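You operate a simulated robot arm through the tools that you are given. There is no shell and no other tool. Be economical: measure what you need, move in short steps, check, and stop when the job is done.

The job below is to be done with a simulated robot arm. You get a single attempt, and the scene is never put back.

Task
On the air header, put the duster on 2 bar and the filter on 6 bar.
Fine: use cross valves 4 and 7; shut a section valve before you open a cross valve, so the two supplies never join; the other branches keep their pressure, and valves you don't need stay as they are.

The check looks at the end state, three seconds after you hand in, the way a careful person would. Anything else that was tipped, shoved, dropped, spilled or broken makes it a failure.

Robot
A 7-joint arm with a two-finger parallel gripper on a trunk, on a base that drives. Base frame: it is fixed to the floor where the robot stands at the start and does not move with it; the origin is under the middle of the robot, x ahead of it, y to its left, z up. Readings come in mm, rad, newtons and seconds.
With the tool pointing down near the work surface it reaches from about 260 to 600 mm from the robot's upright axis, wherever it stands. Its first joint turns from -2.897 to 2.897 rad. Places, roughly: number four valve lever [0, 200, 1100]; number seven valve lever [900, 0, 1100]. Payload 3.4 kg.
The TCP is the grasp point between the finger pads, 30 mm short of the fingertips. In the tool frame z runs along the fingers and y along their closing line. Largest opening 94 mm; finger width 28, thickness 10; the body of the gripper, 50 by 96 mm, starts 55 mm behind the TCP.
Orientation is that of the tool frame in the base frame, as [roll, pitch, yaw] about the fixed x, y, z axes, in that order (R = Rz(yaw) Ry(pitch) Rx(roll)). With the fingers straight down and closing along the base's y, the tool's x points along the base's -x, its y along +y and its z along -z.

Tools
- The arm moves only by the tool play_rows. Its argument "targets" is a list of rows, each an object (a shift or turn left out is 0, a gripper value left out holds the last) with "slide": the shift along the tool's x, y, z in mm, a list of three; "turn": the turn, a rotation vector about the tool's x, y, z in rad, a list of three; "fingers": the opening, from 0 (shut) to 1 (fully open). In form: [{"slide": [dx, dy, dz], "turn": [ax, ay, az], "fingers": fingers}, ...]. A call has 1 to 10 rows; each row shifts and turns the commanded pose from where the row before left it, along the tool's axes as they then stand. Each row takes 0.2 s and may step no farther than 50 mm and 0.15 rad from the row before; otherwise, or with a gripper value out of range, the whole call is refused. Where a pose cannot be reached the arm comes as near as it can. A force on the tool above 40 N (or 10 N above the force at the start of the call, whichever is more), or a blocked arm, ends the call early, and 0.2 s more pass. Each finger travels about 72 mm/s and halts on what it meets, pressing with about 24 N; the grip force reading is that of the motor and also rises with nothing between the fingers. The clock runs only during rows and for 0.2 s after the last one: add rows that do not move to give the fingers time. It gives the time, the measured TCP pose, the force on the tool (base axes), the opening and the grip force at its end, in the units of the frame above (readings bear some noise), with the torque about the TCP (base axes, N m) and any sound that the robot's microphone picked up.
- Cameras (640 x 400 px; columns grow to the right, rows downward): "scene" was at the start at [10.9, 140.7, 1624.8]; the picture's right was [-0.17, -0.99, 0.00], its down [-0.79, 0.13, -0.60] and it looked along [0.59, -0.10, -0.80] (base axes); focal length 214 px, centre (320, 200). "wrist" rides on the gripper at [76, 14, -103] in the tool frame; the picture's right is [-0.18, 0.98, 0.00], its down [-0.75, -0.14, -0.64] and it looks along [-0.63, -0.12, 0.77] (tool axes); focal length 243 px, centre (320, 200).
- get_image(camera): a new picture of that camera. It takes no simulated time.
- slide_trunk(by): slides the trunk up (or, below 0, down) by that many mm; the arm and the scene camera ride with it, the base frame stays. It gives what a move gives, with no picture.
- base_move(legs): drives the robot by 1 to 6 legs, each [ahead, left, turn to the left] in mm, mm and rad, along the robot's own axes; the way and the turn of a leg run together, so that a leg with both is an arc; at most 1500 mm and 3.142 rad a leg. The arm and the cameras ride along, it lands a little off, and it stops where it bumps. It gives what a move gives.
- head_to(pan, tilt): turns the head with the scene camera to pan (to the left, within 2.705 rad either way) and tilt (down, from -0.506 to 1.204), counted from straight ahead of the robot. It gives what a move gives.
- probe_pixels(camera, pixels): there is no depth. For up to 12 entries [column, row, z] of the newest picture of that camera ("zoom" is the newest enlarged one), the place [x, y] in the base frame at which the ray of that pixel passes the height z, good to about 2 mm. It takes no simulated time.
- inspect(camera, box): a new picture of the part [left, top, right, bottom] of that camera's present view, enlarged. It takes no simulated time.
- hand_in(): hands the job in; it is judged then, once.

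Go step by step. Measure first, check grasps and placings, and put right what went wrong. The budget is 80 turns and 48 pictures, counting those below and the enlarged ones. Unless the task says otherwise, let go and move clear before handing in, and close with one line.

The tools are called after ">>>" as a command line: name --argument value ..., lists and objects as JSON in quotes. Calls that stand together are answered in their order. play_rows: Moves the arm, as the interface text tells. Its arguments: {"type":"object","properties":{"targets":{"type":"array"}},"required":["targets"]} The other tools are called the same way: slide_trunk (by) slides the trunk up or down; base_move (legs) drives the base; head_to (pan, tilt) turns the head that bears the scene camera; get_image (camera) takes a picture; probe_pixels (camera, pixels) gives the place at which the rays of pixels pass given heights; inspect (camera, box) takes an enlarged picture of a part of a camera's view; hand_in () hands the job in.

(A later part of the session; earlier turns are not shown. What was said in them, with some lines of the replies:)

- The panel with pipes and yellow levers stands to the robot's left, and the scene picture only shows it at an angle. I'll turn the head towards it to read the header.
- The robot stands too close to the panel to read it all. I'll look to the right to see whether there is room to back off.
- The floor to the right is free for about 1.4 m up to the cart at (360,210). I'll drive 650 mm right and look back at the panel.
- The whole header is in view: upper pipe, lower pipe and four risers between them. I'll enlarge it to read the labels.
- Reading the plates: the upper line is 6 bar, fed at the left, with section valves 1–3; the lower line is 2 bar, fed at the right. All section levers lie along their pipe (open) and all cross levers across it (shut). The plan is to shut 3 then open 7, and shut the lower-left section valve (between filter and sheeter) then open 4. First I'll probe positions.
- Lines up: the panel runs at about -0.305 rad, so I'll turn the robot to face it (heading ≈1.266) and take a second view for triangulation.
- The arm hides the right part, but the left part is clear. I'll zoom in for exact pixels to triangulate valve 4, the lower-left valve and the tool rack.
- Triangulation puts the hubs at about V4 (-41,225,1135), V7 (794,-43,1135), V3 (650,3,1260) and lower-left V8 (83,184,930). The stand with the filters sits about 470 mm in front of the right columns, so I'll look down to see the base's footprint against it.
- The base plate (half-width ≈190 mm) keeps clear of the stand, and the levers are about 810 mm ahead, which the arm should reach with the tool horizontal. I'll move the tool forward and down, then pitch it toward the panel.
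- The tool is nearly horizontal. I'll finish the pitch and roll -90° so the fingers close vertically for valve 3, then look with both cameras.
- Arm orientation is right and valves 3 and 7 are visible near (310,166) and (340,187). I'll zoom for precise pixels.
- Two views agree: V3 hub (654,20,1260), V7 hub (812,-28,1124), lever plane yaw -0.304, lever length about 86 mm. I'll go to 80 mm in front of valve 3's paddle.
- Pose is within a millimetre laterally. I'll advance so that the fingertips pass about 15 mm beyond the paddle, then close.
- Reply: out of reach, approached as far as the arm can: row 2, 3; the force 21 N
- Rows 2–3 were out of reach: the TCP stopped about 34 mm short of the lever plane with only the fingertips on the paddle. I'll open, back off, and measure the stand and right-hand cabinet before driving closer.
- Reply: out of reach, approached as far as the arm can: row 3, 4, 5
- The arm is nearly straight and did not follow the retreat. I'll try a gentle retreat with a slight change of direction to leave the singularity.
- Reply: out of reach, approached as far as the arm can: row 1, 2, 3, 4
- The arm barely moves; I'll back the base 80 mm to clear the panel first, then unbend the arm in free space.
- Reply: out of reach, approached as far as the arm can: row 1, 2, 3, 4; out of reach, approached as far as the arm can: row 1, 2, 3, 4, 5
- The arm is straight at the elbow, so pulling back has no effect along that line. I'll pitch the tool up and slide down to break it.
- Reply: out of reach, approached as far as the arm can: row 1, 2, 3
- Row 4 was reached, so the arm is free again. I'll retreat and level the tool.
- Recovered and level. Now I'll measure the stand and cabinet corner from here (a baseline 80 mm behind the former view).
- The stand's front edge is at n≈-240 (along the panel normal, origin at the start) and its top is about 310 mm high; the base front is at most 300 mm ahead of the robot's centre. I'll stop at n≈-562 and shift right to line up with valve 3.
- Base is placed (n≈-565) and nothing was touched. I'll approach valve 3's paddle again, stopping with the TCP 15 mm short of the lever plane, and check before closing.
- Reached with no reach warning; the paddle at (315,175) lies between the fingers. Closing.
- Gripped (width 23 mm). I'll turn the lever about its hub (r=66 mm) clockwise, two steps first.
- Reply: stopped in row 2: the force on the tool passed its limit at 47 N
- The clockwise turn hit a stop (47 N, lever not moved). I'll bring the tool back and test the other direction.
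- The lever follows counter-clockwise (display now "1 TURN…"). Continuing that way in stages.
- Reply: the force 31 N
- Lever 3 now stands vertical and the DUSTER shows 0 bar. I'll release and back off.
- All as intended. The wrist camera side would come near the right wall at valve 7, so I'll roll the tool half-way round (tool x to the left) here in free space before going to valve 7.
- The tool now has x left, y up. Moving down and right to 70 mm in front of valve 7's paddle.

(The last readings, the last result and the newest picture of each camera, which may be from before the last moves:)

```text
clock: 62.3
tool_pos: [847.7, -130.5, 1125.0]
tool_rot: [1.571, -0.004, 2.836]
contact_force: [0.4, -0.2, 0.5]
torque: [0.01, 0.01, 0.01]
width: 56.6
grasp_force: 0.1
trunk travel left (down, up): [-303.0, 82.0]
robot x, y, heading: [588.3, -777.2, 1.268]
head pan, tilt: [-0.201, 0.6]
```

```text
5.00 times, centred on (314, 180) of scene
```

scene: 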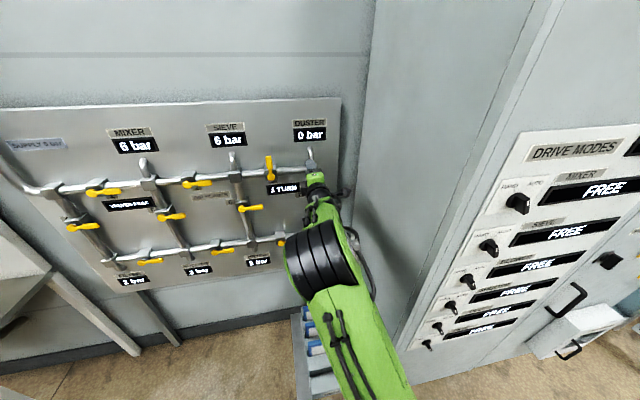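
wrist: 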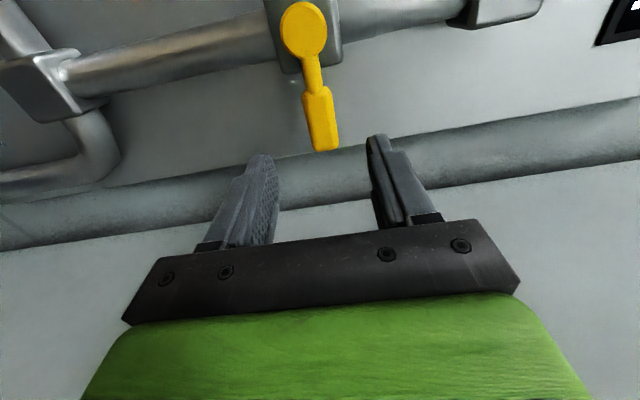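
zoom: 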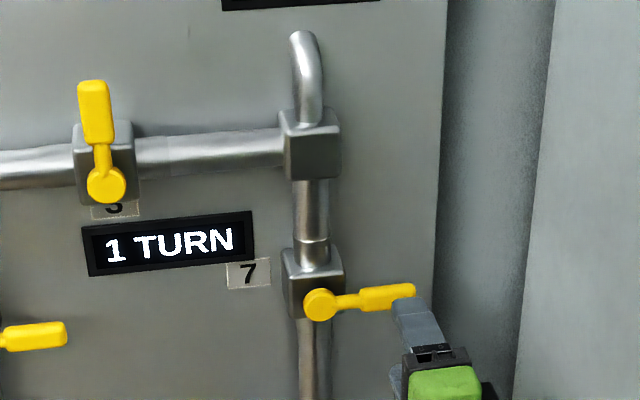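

The lever at (320,75)–(325,150) lines up with the fingers. Advancing 70 mm and closing.

>>> play_rows --targets '[{"slide": [0, 0, 25]}, {"slide": [0, 0, 25]}, {"slide": [0, 0, 20]}, {}]'

>>> get_image --camera "wrist"

>>> play_rows --targets '[{"fingers": 0.15}, {}, {}, {}]'

```text
clock: 63.3
tool_pos: [868.7, -63.4, 1124.8]
tool_rot: [1.571, -0.005, 2.838]
contact_force: [-0.5, -0.3, -0.6]
torque: [0.0, -0.01, -0.01]
width: 56.5
grasp_force: 0.1
trunk travel left (down, up): [-303.0, 82.0]
robot x, y, heading: [587.8, -778.5, 1.266]
head pan, tilt: [-0.201, 0.6]
```

```text
15 pictures are left
```

wrist: 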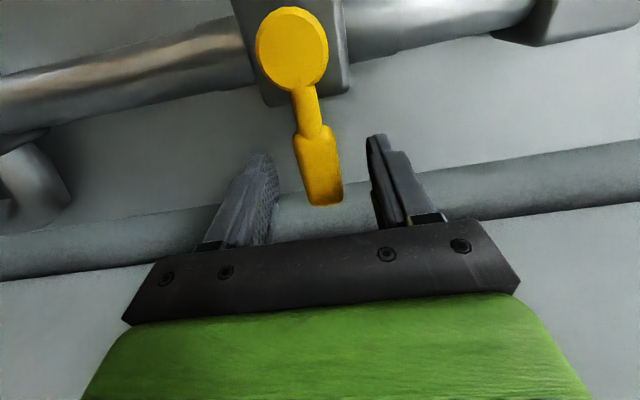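

```text
clock: 64.3
tool_pos: [869.0, -63.1, 1124.5]
tool_rot: [1.57, -0.004, 2.836]
contact_force: [1.6, 2.5, 1.2]
torque: [0.05, -0.05, 0.05]
width: 23.1
grasp_force: 44.8
trunk travel left (down, up): [-303.0, 82.0]
robot x, y, heading: [585.2, -778.8, 1.272]
head pan, tilt: [-0.201, 0.6]
```

Gripped. Turning counter-clockwise (up), first two steps.

>>> play_rows --targets '[{"slide": [0.3, 6.6, 0], "turn": [0, 0, -0.1]}, {"slide": [0.3, 6.6, 0], "turn": [0, 0, -0.1]}, {"slide": [0.3, 6.6, 0], "turn": [0, 0, -0.1]}, {}]'

```text
clock: 65.1
tool_pos: [865.8, -61.6, 1126.8]
tool_rot: [1.601, 0.229, 2.844]
contact_force: [3.2, 9.6, -5.8]
torque: [1.0, 1.31, -0.41]
width: 29.5
grasp_force: 45.0
trunk travel left (down, up): [-303.0, 82.0]
robot x, y, heading: [585.9, -776.6, 1.27]
head pan, tilt: [-0.201, 0.6]
stopped in row 3: the force on the tool passed its limit at 47 N (the readings are from after the stop); the commanded pose is now the measured one
```

Blocked upward, so valve 7 opens downward. I'll undo the twist and turn clockwise.

>>> play_rows --targets '[{"turn": [0, 0, 0.12]}, {"turn": [0, 0, 0.11]}, {}]'

>>> play_rows --targets '[{"slide": [0.3, -6.6, 0], "turn": [0, 0, 0.1]}, {"slide": [0.3, -6.6, 0], "turn": [0, 0, 0.1]}, {"slide": [0.3, -6.6, 0], "turn": [0, 0, 0.1]}, {}]'

```text
clock: 65.9
tool_pos: [866.9, -61.7, 1125.6]
tool_rot: [1.6, 0.002, 2.837]
contact_force: [3.6, 3.9, -8.0]
torque: [0.71, 0.56, -0.14]
width: 22.9
grasp_force: 45.1
trunk travel left (down, up): [-303.0, 82.0]
robot x, y, heading: [591.1, -777.8, 1.267]
head pan, tilt: [-0.201, 0.6]
```

```text
clock: 66.9
tool_pos: [864.3, -61.4, 1107.2]
tool_rot: [1.597, -0.3, 2.828]
contact_force: [7.1, 11.8, 1.0]
torque: [0.81, -0.15, 0.46]
width: 23.1
grasp_force: 46.0
trunk travel left (down, up): [-303.0, 82.0]
robot x, y, heading: [589.1, -778.8, 1.267]
head pan, tilt: [-0.201, 0.6]
```

It turns clockwise. Continuing in small groups, watching for the joint limit.

>>> play_rows --targets '[{"slide": [0.7, -9.9, 0], "turn": [0, 0, 0.15]}, {"slide": [0.7, -9.9, 0], "turn": [0, 0, 0.15]}, {"slide": [0.7, -9.9, 0], "turn": [0, 0, 0.15]}, {}]'

```text
clock: 67.9
tool_pos: [851.9, -58.3, 1085.1]
tool_rot: [1.599, -0.753, 2.816]
contact_force: [15.8, 27.2, 21.5]
torque: [1.01, 1.09, -0.62]
width: 22.8
grasp_force: 45.3
trunk travel left (down, up): [-303.0, 82.0]
robot x, y, heading: [588.9, -777.3, 1.266]
head pan, tilt: [-0.201, 0.6]
```

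Force is building along the panel normal (≈30 N) from a small tilt. I'll release, square the tool, and regrip.

>>> play_rows --targets '[{"fingers": 0.5}, {}, {"turn": [-0.02, 0.018, 0]}, {}]'

>>> inspect --camera "scene" --box '[250, 140, 378, 220]'

```text
clock: 68.9
tool_pos: [848.6, -59.9, 1081.4]
tool_rot: [1.57, -0.745, 2.838]
contact_force: [0.5, -0.9, -0.4]
torque: [0.01, -0.02, 0.0]
width: 46.7
grasp_force: 0.0
trunk travel left (down, up): [-303.0, 82.0]
robot x, y, heading: [586.2, -773.9, 1.27]
head pan, tilt: [-0.201, 0.6]
```

```text
5.00 times, centred on (314, 180) of scene
```

zoom: 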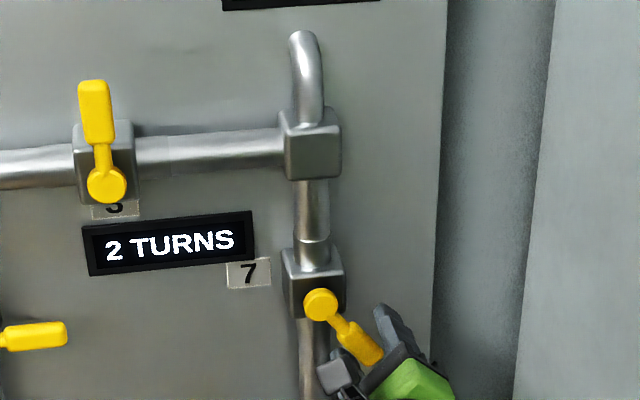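

Lever 7 is about halfway down. Regripping and continuing.

>>> play_rows --targets '[{"fingers": 0.15}, {}, {}]'

>>> play_rows --targets '[{"slide": [0.7, -9.4, 0], "turn": [0, 0, 0.15]}, {"slide": [0.7, -9.4, 0], "turn": [0, 0, 0.15]}, {}]'

```text
clock: 69.7
tool_pos: [850.8, -60.8, 1084.5]
tool_rot: [1.564, -0.749, 2.839]
contact_force: [6.5, 4.3, 8.9]
torque: [-0.03, 0.51, -0.46]
width: 22.8
grasp_force: 44.7
trunk travel left (down, up): [-303.0, 82.0]
robot x, y, heading: [590.4, -776.3, 1.264]
head pan, tilt: [-0.201, 0.6]
```

```text
clock: 70.5
tool_pos: [838.0, -56.0, 1073.0]
tool_rot: [1.559, -1.052, 2.846]
contact_force: [13.9, 9.6, 20.7]
torque: [0.53, 0.92, -0.28]
width: 22.7
grasp_force: 45.1
trunk travel left (down, up): [-303.0, 82.0]
robot x, y, heading: [587.1, -775.5, 1.265]
head pan, tilt: [-0.201, 0.6]
```

>>> play_rows --targets '[{"slide": [0.7, -9.4, 0], "turn": [0, 0, 0.15]}, {"slide": [0.7, -9.4, 0], "turn": [0, 0, 0.15]}, {}]'

```text
clock: 71.3
tool_pos: [821.6, -50.5, 1066.8]
tool_rot: [1.541, -1.352, 2.865]
contact_force: [18.4, 9.7, 21.1]
torque: [0.12, 1.01, -0.49]
width: 22.8
grasp_force: 45.4
trunk travel left (down, up): [-303.0, 82.0]
robot x, y, heading: [588.0, -774.4, 1.266]
head pan, tilt: [-0.201, 0.6]
```

>>> play_rows --targets '[{"slide": [2.0, -8, 0], "turn": [0, 0, 0.12]}, {"slide": [2.0, -8, 0], "turn": [0, 0, 0.12]}, {}]'

>>> get_image --camera "scene"

>>> inspect --camera "scene" --box '[250, 120, 378, 220]'

```text
clock: 72.1
tool_pos: [811.1, -47.9, 1065.1]
tool_rot: [-1.557, -1.555, -0.326]
contact_force: [22.6, 2.9, 11.9]
torque: [-0.32, -1.69, -0.3]
width: 23.3
grasp_force: 45.1
trunk travel left (down, up): [-303.0, 82.0]
robot x, y, heading: [587.7, -775.7, 1.267]
head pan, tilt: [-0.201, 0.6]
```

```text
13 pictures are left
```

scene: 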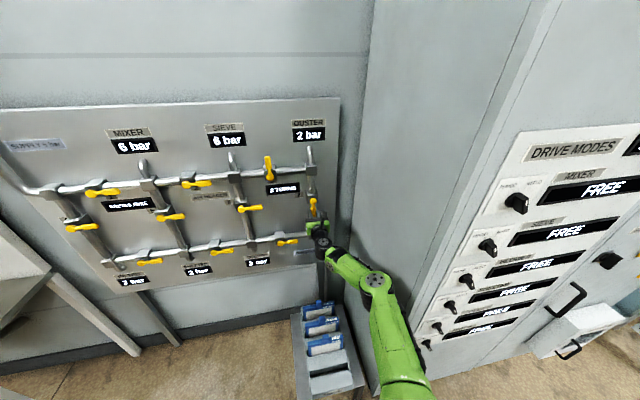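

```text
4.00 times, centred on (314, 170) of scene
```

zoom: 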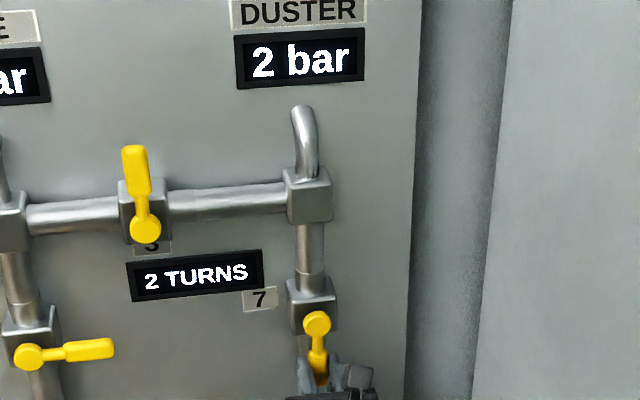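

DUSTER shows 2 bar, and the lever is almost vertical. One more small nudge to its stop, then release and back off.

>>> play_rows --targets '[{"slide": [0.5, -5, 0], "turn": [0, 0, 0.05]}, {}]'

>>> play_rows --targets '[{"fingers": 0.6}, {}, {}, {"slide": [0, 0, -30]}, {"slide": [0, 0, -40]}, {"slide": [0, 0, -40]}, {}]'

>>> inspect --camera "scene" --box '[250, 120, 378, 220]'

```text
clock: 72.7
tool_pos: [809.2, -47.8, 1066.1]
tool_rot: [-1.573, -1.503, -0.319]
contact_force: [31.0, -3.7, 8.3]
torque: [-0.71, -1.43, 0.07]
width: 24.5
grasp_force: 45.0
trunk travel left (down, up): [-303.0, 82.0]
robot x, y, heading: [587.0, -775.9, 1.265]
head pan, tilt: [-0.201, 0.6]
```

```text
clock: 74.3
tool_pos: [764.5, -148.9, 1068.1]
tool_rot: [-1.576, -1.504, -0.298]
contact_force: [0.1, -0.3, 0.2]
torque: [0.04, -0.04, 0.01]
width: 56.3
grasp_force: 0.0
trunk travel left (down, up): [-303.0, 82.0]
robot x, y, heading: [584.7, -775.7, 1.274]
head pan, tilt: [-0.201, 0.6]
```

```text
4.00 times, centred on (314, 170) of scene
```

zoom: 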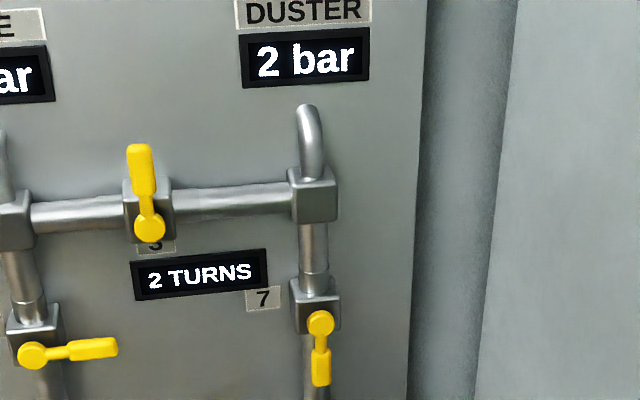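

Valves 3 and 7 are done. Before driving left I'll look at the table on that side.

>>> head_to --pan 0.6 --tilt 0.7

>>> get_image --camera "scene"

```text
clock: 75.4
tool_pos: [764.9, -149.5, 1067.8]
tool_rot: [-1.568, -1.505, -0.305]
contact_force: [-0.2, -0.3, -0.1]
torque: [0.04, 0.02, 0.01]
width: 56.6
grasp_force: 0.1
trunk travel left (down, up): [-303.0, 82.0]
robot x, y, heading: [586.9, -775.6, 1.261]
head pan, tilt: [0.6, 0.7]
```

```text
10 pictures are left
```

scene: 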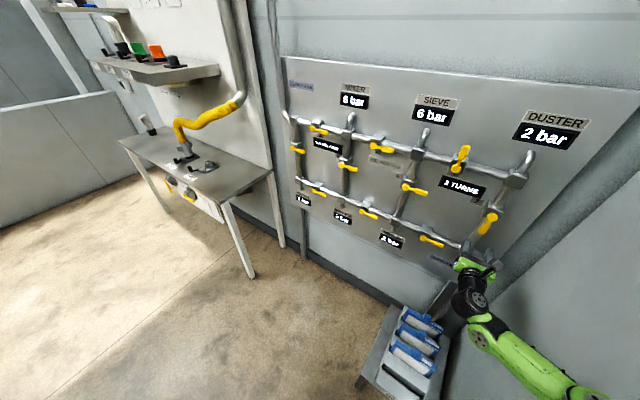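

>>> probe_pixels --camera "scene" --pixels '[[248, 278, 0], [283, 247, 0], [222, 203, 800], [222, 203, 900], [272, 170, 800], [272, 170, 900], [118, 138, 850], [308, 262, 0]]'

```text
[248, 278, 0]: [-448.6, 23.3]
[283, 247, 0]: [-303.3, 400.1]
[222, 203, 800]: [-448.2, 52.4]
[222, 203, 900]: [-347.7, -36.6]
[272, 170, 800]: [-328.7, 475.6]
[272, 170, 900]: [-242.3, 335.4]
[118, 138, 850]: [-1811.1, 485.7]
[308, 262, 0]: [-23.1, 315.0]
```

The table's right end is at t≈-400, well clear. I'll retract the tool, drive left about 780 mm in front of valves 4/8, then lower the trunk.

>>> play_rows --targets '[{"slide": [0, 0, -30]}, {"slide": [0, 0, -30]}, {"slide": [0, 0, -20]}, {}]'

>>> base_move --legs '[[0, 780, 0], [55, 0, 0]]'

>>> slide_trunk --by -170

>>> head_to --pan -0.05 --tilt 0.5

>>> get_image --camera "scene"

```text
clock: 76.4
tool_pos: [740.2, -225.5, 1065.0]
tool_rot: [-1.584, -1.504, -0.291]
contact_force: [0.8, 0.2, 0.1]
torque: [0.02, 0.0, 0.0]
width: 56.2
grasp_force: 0.1
trunk travel left (down, up): [-303.0, 82.0]
robot x, y, heading: [584.0, -778.6, 1.265]
head pan, tilt: [0.6, 0.7]
```

```text
clock: 81.2
tool_pos: [6.7, 61.4, 1065.8]
tool_rot: [-1.598, -1.505, -0.272]
contact_force: [0.6, 1.0, -0.3]
torque: [0.02, 0.0, 0.0]
width: 56.4
grasp_force: 0.3
trunk travel left (down, up): [-303.0, 82.0]
robot x, y, heading: [-146.3, -495.2, 1.269]
head pan, tilt: [0.6, 0.7]
```

```text
clock: 83.1
tool_pos: [6.7, 60.4, 897.2]
tool_rot: [-1.565, -1.505, -0.305]
contact_force: [-0.6, 0.1, -0.1]
torque: [0.0, -0.01, -0.03]
width: 56.5
grasp_force: 0.1
trunk travel left (down, up): [-133.0, 252.0]
robot x, y, heading: [-143.0, -490.8, 1.271]
head pan, tilt: [0.6, 0.7]
```

```text
clock: 84.1
tool_pos: [6.8, 60.4, 896.9]
tool_rot: [-1.57, -1.505, -0.299]
contact_force: [-1.5, 1.2, 0.2]
torque: [-0.01, -0.03, 0.01]
width: 56.7
grasp_force: 0.0
trunk travel left (down, up): [-133.0, 252.0]
robot x, y, heading: [-142.1, -492.8, 1.27]
head pan, tilt: [-0.051, 0.499]
```

```text
9 pictures are left
```

scene: 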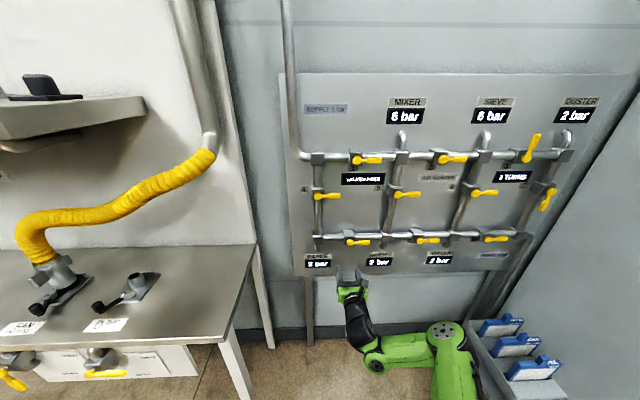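

Now in front of valves 4 and 8. Zooming for exact hub pixels.

>>> inspect --camera "scene" --box '[295, 180, 391, 250]'

```text
5.71 times, centred on (343, 215) of scene
```

zoom: 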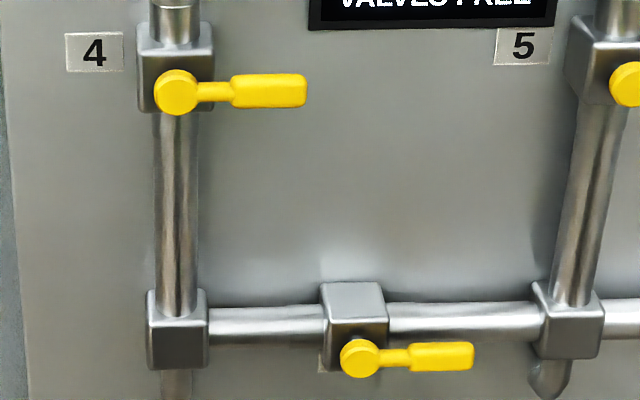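

>>> probe_pixels --camera "zoom" --pixels '[[176, 92, 1125], [176, 92, 1115], [305, 89, 1125], [305, 89, 1115], [360, 358, 908], [360, 358, 898], [473, 355, 908], [473, 355, 898]]'

```text
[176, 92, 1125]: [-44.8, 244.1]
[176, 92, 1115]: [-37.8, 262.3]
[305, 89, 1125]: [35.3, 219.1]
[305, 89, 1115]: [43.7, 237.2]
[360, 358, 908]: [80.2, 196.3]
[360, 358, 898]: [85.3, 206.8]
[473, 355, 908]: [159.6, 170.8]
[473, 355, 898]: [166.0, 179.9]
```

V8 hub is at (82,200,905) and V4 hub at (-46,241,1127). I'll roll the tool to x-left and go to 70 mm in front of valve 8's paddle.

>>> play_rows --targets '[{"turn": [0, 0, -0.15]}, {"turn": [0, 0, -0.15]}, {"turn": [0, 0, -0.15]}, {"turn": [0, 0, -0.15]}, {"turn": [0, 0, -0.15]}, {"turn": [0, 0, -0.15]}, {"turn": [0, 0, -0.15]}, {"turn": [0, 0, -0.15]}, {"turn": [0, 0, -0.15]}, {"turn": [0, 0, -0.15]}]'

>>> play_rows --targets '[{"turn": [0, 0, -0.138]}, {"slide": [-32, 2.5, 23]}, {"slide": [-32, 2.5, 23]}, {"slide": [-32, 2.5, 23]}, {}]'

```text
clock: 86.3
tool_pos: [6.5, 60.5, 896.0]
tool_rot: [1.572, -0.134, 2.842]
contact_force: [0.0, 0.2, -0.7]
torque: [0.03, 0.02, -0.01]
width: 56.3
grasp_force: 0.0
trunk travel left (down, up): [-133.0, 252.0]
robot x, y, heading: [-139.4, -494.0, 1.266]
head pan, tilt: [-0.051, 0.499]
```

```text
clock: 87.5
tool_pos: [118.9, 98.4, 904.7]
tool_rot: [1.571, 0.002, 2.844]
contact_force: [0.6, -0.1, 0.1]
torque: [-0.01, 0.01, 0.0]
width: 56.2
grasp_force: 0.1
trunk travel left (down, up): [-133.0, 252.0]
robot x, y, heading: [-147.0, -494.0, 1.272]
head pan, tilt: [-0.051, 0.499]
```

>>> play_rows --targets '[{"slide": [0, 0, 25], "turn": [0, -0.006, 0]}, {"slide": [0, 0, 25]}, {"slide": [0, 0, 20]}, {}]'

>>> get_image --camera "wrist"

```text
clock: 88.5
tool_pos: [140.2, 164.3, 903.7]
tool_rot: [1.57, -0.001, 2.837]
contact_force: [-1.0, -1.2, -0.9]
torque: [0.02, 0.01, 0.01]
width: 56.4
grasp_force: 0.1
trunk travel left (down, up): [-133.0, 252.0]
robot x, y, heading: [-141.9, -491.9, 1.266]
head pan, tilt: [-0.051, 0.499]
```

```text
7 pictures are left
```

wrist: 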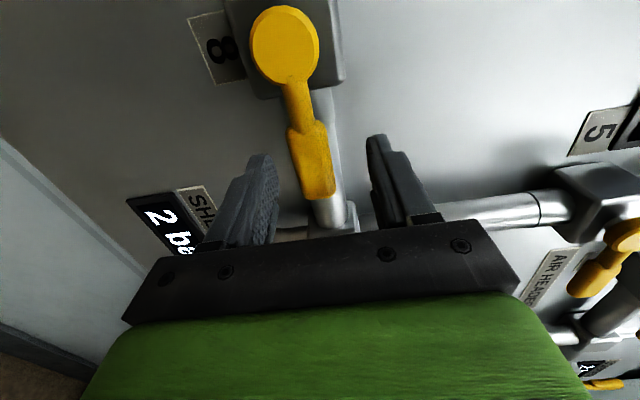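

The plate "8" confirms the valve and the paddle is between the fingers. I'll close, then try counter-clockwise.

>>> play_rows --targets '[{"fingers": 0.15}, {}, {}, {}]'

>>> play_rows --targets '[{"slide": [0.3, 6.6, 0], "turn": [0, 0, -0.1]}, {"slide": [0.3, 6.6, 0], "turn": [0, 0, -0.1]}, {"slide": [0.3, 6.6, 0], "turn": [0, 0, -0.1]}, {}]'

```text
clock: 89.5
tool_pos: [139.8, 163.8, 899.8]
tool_rot: [1.578, 0.004, 2.838]
contact_force: [-3.2, -9.0, -18.8]
torque: [-0.16, -1.02, -0.35]
width: 22.8
grasp_force: 45.4
trunk travel left (down, up): [-133.0, 252.0]
robot x, y, heading: [-141.6, -490.3, 1.27]
head pan, tilt: [-0.051, 0.499]
```

```text
clock: 90.5
tool_pos: [137.2, 166.0, 919.2]
tool_rot: [1.579, 0.305, 2.839]
contact_force: [-4.5, -16.1, -27.1]
torque: [-0.67, -1.29, 0.46]
width: 22.9
grasp_force: 44.5
trunk travel left (down, up): [-133.0, 252.0]
robot x, y, heading: [-140.3, -492.0, 1.27]
head pan, tilt: [-0.051, 0.499]
```

Lever 8 follows counter-clockwise. Continuing with a small downward correction for the load.

>>> play_rows --targets '[{"slide": [0.7, 6.5, 0], "turn": [0, 0, -0.15]}, {"slide": [0.7, 9.9, 0], "turn": [0, 0, -0.15]}, {"slide": [0.7, 9.9, 0], "turn": [0, 0, -0.15]}, {}]'

```text
clock: 91.5
tool_pos: [123.4, 170.4, 942.5]
tool_rot: [1.581, 0.755, 2.842]
contact_force: [-1.9, -13.5, -24.6]
torque: [-0.5, -1.02, -0.24]
width: 22.5
grasp_force: 44.7
trunk travel left (down, up): [-133.0, 252.0]
robot x, y, heading: [-147.4, -488.4, 1.271]
head pan, tilt: [-0.051, 0.499]
```

>>> play_rows --targets '[{"slide": [2.5, 7.7, 0], "turn": [0, 0, -0.15]}, {"slide": [0.9, 9.6, 0], "turn": [0, 0, -0.15]}, {"slide": [0.9, 9.6, 0], "turn": [0, 0, -0.15]}, {}]'

```text
clock: 92.5
tool_pos: [101.2, 177.3, 958.5]
tool_rot: [1.581, 1.203, 2.846]
contact_force: [3.3, -13.8, -19.0]
torque: [-1.07, -0.44, -0.45]
width: 22.5
grasp_force: 45.3
trunk travel left (down, up): [-133.0, 252.0]
robot x, y, heading: [-144.7, -494.3, 1.268]
head pan, tilt: [-0.051, 0.499]
```

>>> play_rows --targets '[{"slide": [2, 9, 0], "turn": [0, 0, -0.14]}, {"slide": [1, 9, 0], "turn": [0, 0, -0.14]}, {"slide": [1, 9, 0], "turn": [0, 0, -0.13]}, {}]'

>>> inspect --camera "scene" --box '[285, 180, 413, 270]'

```text
clock: 93.5
tool_pos: [79.8, 184.2, 962.6]
tool_rot: [-1.504, 1.532, -0.243]
contact_force: [19.9, -10.8, -8.3]
torque: [0.47, 1.58, -0.82]
width: 23.7
grasp_force: 44.8
trunk travel left (down, up): [-133.0, 252.0]
robot x, y, heading: [-145.1, -490.5, 1.268]
head pan, tilt: [-0.051, 0.499]
```

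```text
4.44 times, centred on (349, 225) of scene
```

zoom: 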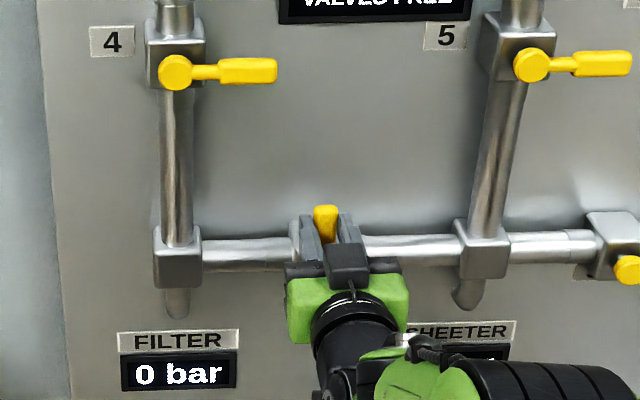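

FILTER shows 0 bar and lever 8 is upright. Release, back off, roll back to x-left.

>>> play_rows --targets '[{"fingers": 0.6}, {}, {}, {"slide": [0, 0, -30]}, {"slide": [0, 0, -40]}, {"slide": [0, 0, -40]}, {}]'

>>> play_rows --targets '[{"turn": [0, 0, 0.15]}, {"turn": [0, 0, 0.15]}, {"turn": [0, 0, 0.15]}, {"turn": [0, 0, 0.15]}, {"turn": [0, 0, 0.15]}, {"turn": [0, 0, 0.15]}, {"turn": [0, 0, 0.15]}, {"turn": [0, 0, 0.15]}, {"turn": [0, 0, 0.15]}, {"turn": [0, 0, 0.15]}]'

```text
clock: 95.1
tool_pos: [41.5, 79.6, 962.5]
tool_rot: [-1.559, 1.531, -0.293]
contact_force: [0.4, -1.1, 0.4]
torque: [-0.01, 0.0, -0.01]
width: 56.1
grasp_force: 0.0
trunk travel left (down, up): [-133.0, 252.0]
robot x, y, heading: [-146.7, -491.9, 1.273]
head pan, tilt: [-0.051, 0.499]
```

```text
clock: 97.3
tool_pos: [41.7, 80.7, 962.7]
tool_rot: [1.571, 0.108, 2.836]
contact_force: [-0.5, -0.5, 0.0]
torque: [0.01, 0.0, -0.01]
width: 56.1
grasp_force: 0.0
trunk travel left (down, up): [-133.0, 252.0]
robot x, y, heading: [-140.7, -488.9, 1.268]
head pan, tilt: [-0.051, 0.499]
```

>>> play_rows --targets '[{"turn": [0, 0, 0.107]}, {"slide": [13.1, 32.4, 0]}, {"slide": [13.1, 32.4, 0]}, {"slide": [13.1, 32.4, 0]}, {"slide": [13.1, 32.4, 0]}, {"slide": [13.1, 32.4, 20]}, {"slide": [0, 0, 20]}, {}]'

>>> get_image --camera "wrist"

```text
clock: 99.1
tool_pos: [-9.4, 138.3, 1125.6]
tool_rot: [1.57, 0.003, 2.838]
contact_force: [-0.5, 0.1, 0.8]
torque: [-0.01, -0.01, -0.04]
width: 56.3
grasp_force: 0.1
trunk travel left (down, up): [-133.0, 252.0]
robot x, y, heading: [-145.9, -491.8, 1.27]
head pan, tilt: [-0.051, 0.499]
```

```text
5 pictures are left
```

wrist: 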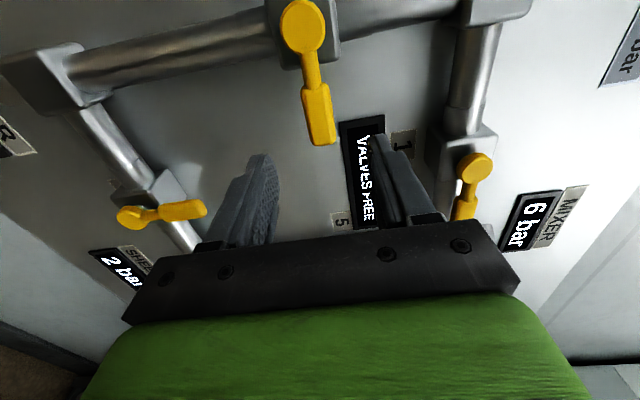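

Same alignment as at valve 7; lever 8 stands upright at (160,212). Advance, close and turn clockwise.

>>> play_rows --targets '[{"slide": [0, 0, 25]}, {"slide": [0, 0, 25]}, {"slide": [0, 0, 20]}, {}]'

>>> play_rows --targets '[{"fingers": 0.15}, {}, {}, {}]'

>>> play_rows --targets '[{"slide": [0.3, -6.6, 0], "turn": [0, 0, 0.1]}, {"slide": [0.3, -6.6, 0], "turn": [0, 0, 0.1]}, {"slide": [0.3, -6.6, 0], "turn": [0, 0, 0.1]}, {}]'

```text
clock: 100.1
tool_pos: [11.3, 204.6, 1124.2]
tool_rot: [1.571, 0.006, 2.839]
contact_force: [0.4, -0.2, -0.4]
torque: [-0.02, -0.02, 0.0]
width: 56.4
grasp_force: 0.0
trunk travel left (down, up): [-133.0, 252.0]
robot x, y, heading: [-144.0, -492.0, 1.277]
head pan, tilt: [-0.051, 0.499]
```

```text
clock: 101.1
tool_pos: [11.3, 204.7, 1124.5]
tool_rot: [1.57, 0.002, 2.837]
contact_force: [0.3, 2.5, 3.4]
torque: [0.05, 0.93, -0.33]
width: 22.5
grasp_force: 44.6
trunk travel left (down, up): [-133.0, 252.0]
robot x, y, heading: [-141.3, -492.6, 1.271]
head pan, tilt: [-0.051, 0.499]
```

```text
clock: 102.1
tool_pos: [9.1, 207.3, 1106.3]
tool_rot: [1.566, -0.301, 2.837]
contact_force: [3.8, 15.2, 16.5]
torque: [0.16, 1.0, -0.48]
width: 22.8
grasp_force: 45.3
trunk travel left (down, up): [-133.0, 252.0]
robot x, y, heading: [-142.9, -493.7, 1.269]
head pan, tilt: [-0.051, 0.499]
```

It turns. Continuing.

>>> play_rows --targets '[{"slide": [1.3, -8.5, 0], "turn": [0, 0, 0.15]}, {"slide": [0.9, -9.6, 0], "turn": [0, 0, 0.15]}, {"slide": [0.9, -9.6, 0], "turn": [0, 0, 0.15]}, {}]'

>>> play_rows --targets '[{"slide": [2.2, -8.5, 0], "turn": [0, 0, 0.15]}, {"slide": [0.9, -9.6, 0], "turn": [0, 0, 0.15]}, {"slide": [0.9, -9.6, 0], "turn": [0, 0, 0.15]}, {}]'

```text
clock: 103.1
tool_pos: [-4.5, 210.6, 1082.0]
tool_rot: [1.569, -0.748, 2.837]
contact_force: [5.4, 16.7, 19.5]
torque: [1.09, 0.62, 0.14]
width: 22.5
grasp_force: 45.0
trunk travel left (down, up): [-133.0, 252.0]
robot x, y, heading: [-143.9, -494.1, 1.269]
head pan, tilt: [-0.051, 0.499]
```

```text
clock: 104.1
tool_pos: [-25.4, 218.7, 1065.7]
tool_rot: [1.57, -1.199, 2.836]
contact_force: [9.2, 11.0, 16.7]
torque: [0.37, 0.68, -0.52]
width: 22.8
grasp_force: 45.3
trunk travel left (down, up): [-133.0, 252.0]
robot x, y, heading: [-143.0, -491.4, 1.269]
head pan, tilt: [-0.051, 0.499]
```

>>> play_rows --targets '[{"slide": [2, -9, 0], "turn": [0, 0, 0.14]}, {"slide": [1, -9, 0], "turn": [0, 0, 0.14]}, {"slide": [1, -9, 0], "turn": [0, 0, 0.13]}, {}]'

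>>> play_rows --targets '[{"fingers": 0.6}, {}, {}, {"slide": [0, 0, -30]}, {"slide": [0, 0, -40]}, {"slide": [0, 0, -40]}, {"slide": [0, 0, -30]}, {}]'

>>> get_image --camera "scene"

>>> inspect --camera "scene" --box '[285, 90, 445, 280]'

```text
clock: 105.1
tool_pos: [-48.2, 224.3, 1062.7]
tool_rot: [-1.677, -1.537, -0.203]
contact_force: [19.6, -9.6, -2.7]
torque: [-1.39, -1.22, -0.65]
width: 23.9
grasp_force: 45.4
trunk travel left (down, up): [-133.0, 252.0]
robot x, y, heading: [-141.6, -493.0, 1.273]
head pan, tilt: [-0.051, 0.499]
```

```text
clock: 106.9
tool_pos: [-94.9, 91.7, 1065.3]
tool_rot: [-1.571, -1.536, -0.306]
contact_force: [0.2, -0.3, 0.1]
torque: [-0.01, 0.01, -0.05]
width: 56.4
grasp_force: 0.0
trunk travel left (down, up): [-133.0, 252.0]
robot x, y, heading: [-144.8, -493.9, 1.271]
head pan, tilt: [-0.051, 0.499]
```

```text
4 pictures are left
```

scene: 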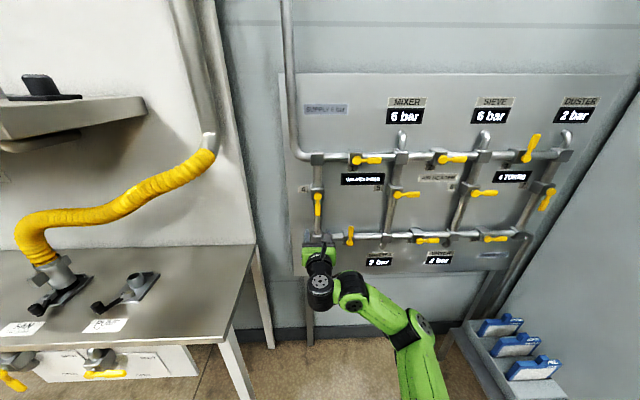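

```text
2.11 times, centred on (365, 185) of scene
```

zoom: 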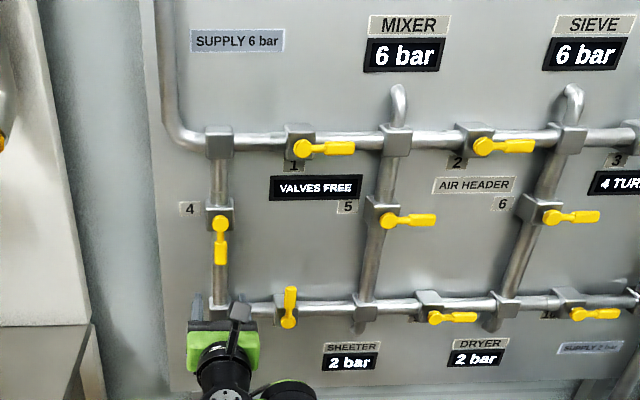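

All four levers are right; the gripper hides only the FILTER readout. I'll back the base away and read it.

>>> base_move --legs '[[-150, -150, 0]]'

>>> get_image --camera "scene"

>>> inspect --camera "scene" --box '[220, 90, 380, 290]'

```text
clock: 108.6
tool_pos: [1.6, -95.4, 1066.6]
tool_rot: [-1.548, -1.536, -0.327]
contact_force: [0.5, 0.4, -0.2]
torque: [-0.01, 0.0, -0.01]
width: 56.2
grasp_force: 0.0
trunk travel left (down, up): [-133.0, 252.0]
robot x, y, heading: [-45.8, -678.0, 1.275]
head pan, tilt: [-0.051, 0.499]
```

```text
2 pictures are left
```

scene: 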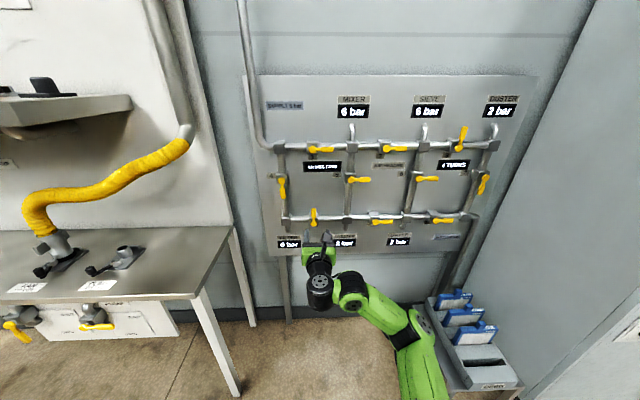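

```text
2.00 times, centred on (300, 190) of scene
```

zoom: 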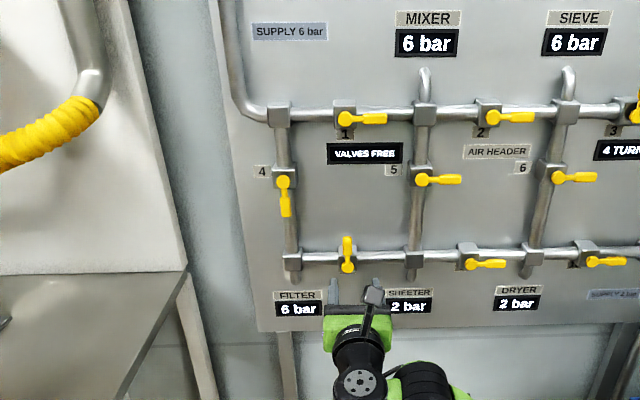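

FILTER reads 6 bar, DUSTER 2 bar, MIXER and SIEVE 6, SHEETER and DRYER 2; the other valves are untouched and the robot is clear. Handing in.

>>> hand_in

```text
The job is handed in.
```

The duster is on 2 bar through cross valve 7 and the filter is on 6 bar through cross valve 4; section valves 3 and 8 were shut first, and the other branches kept their pressure.
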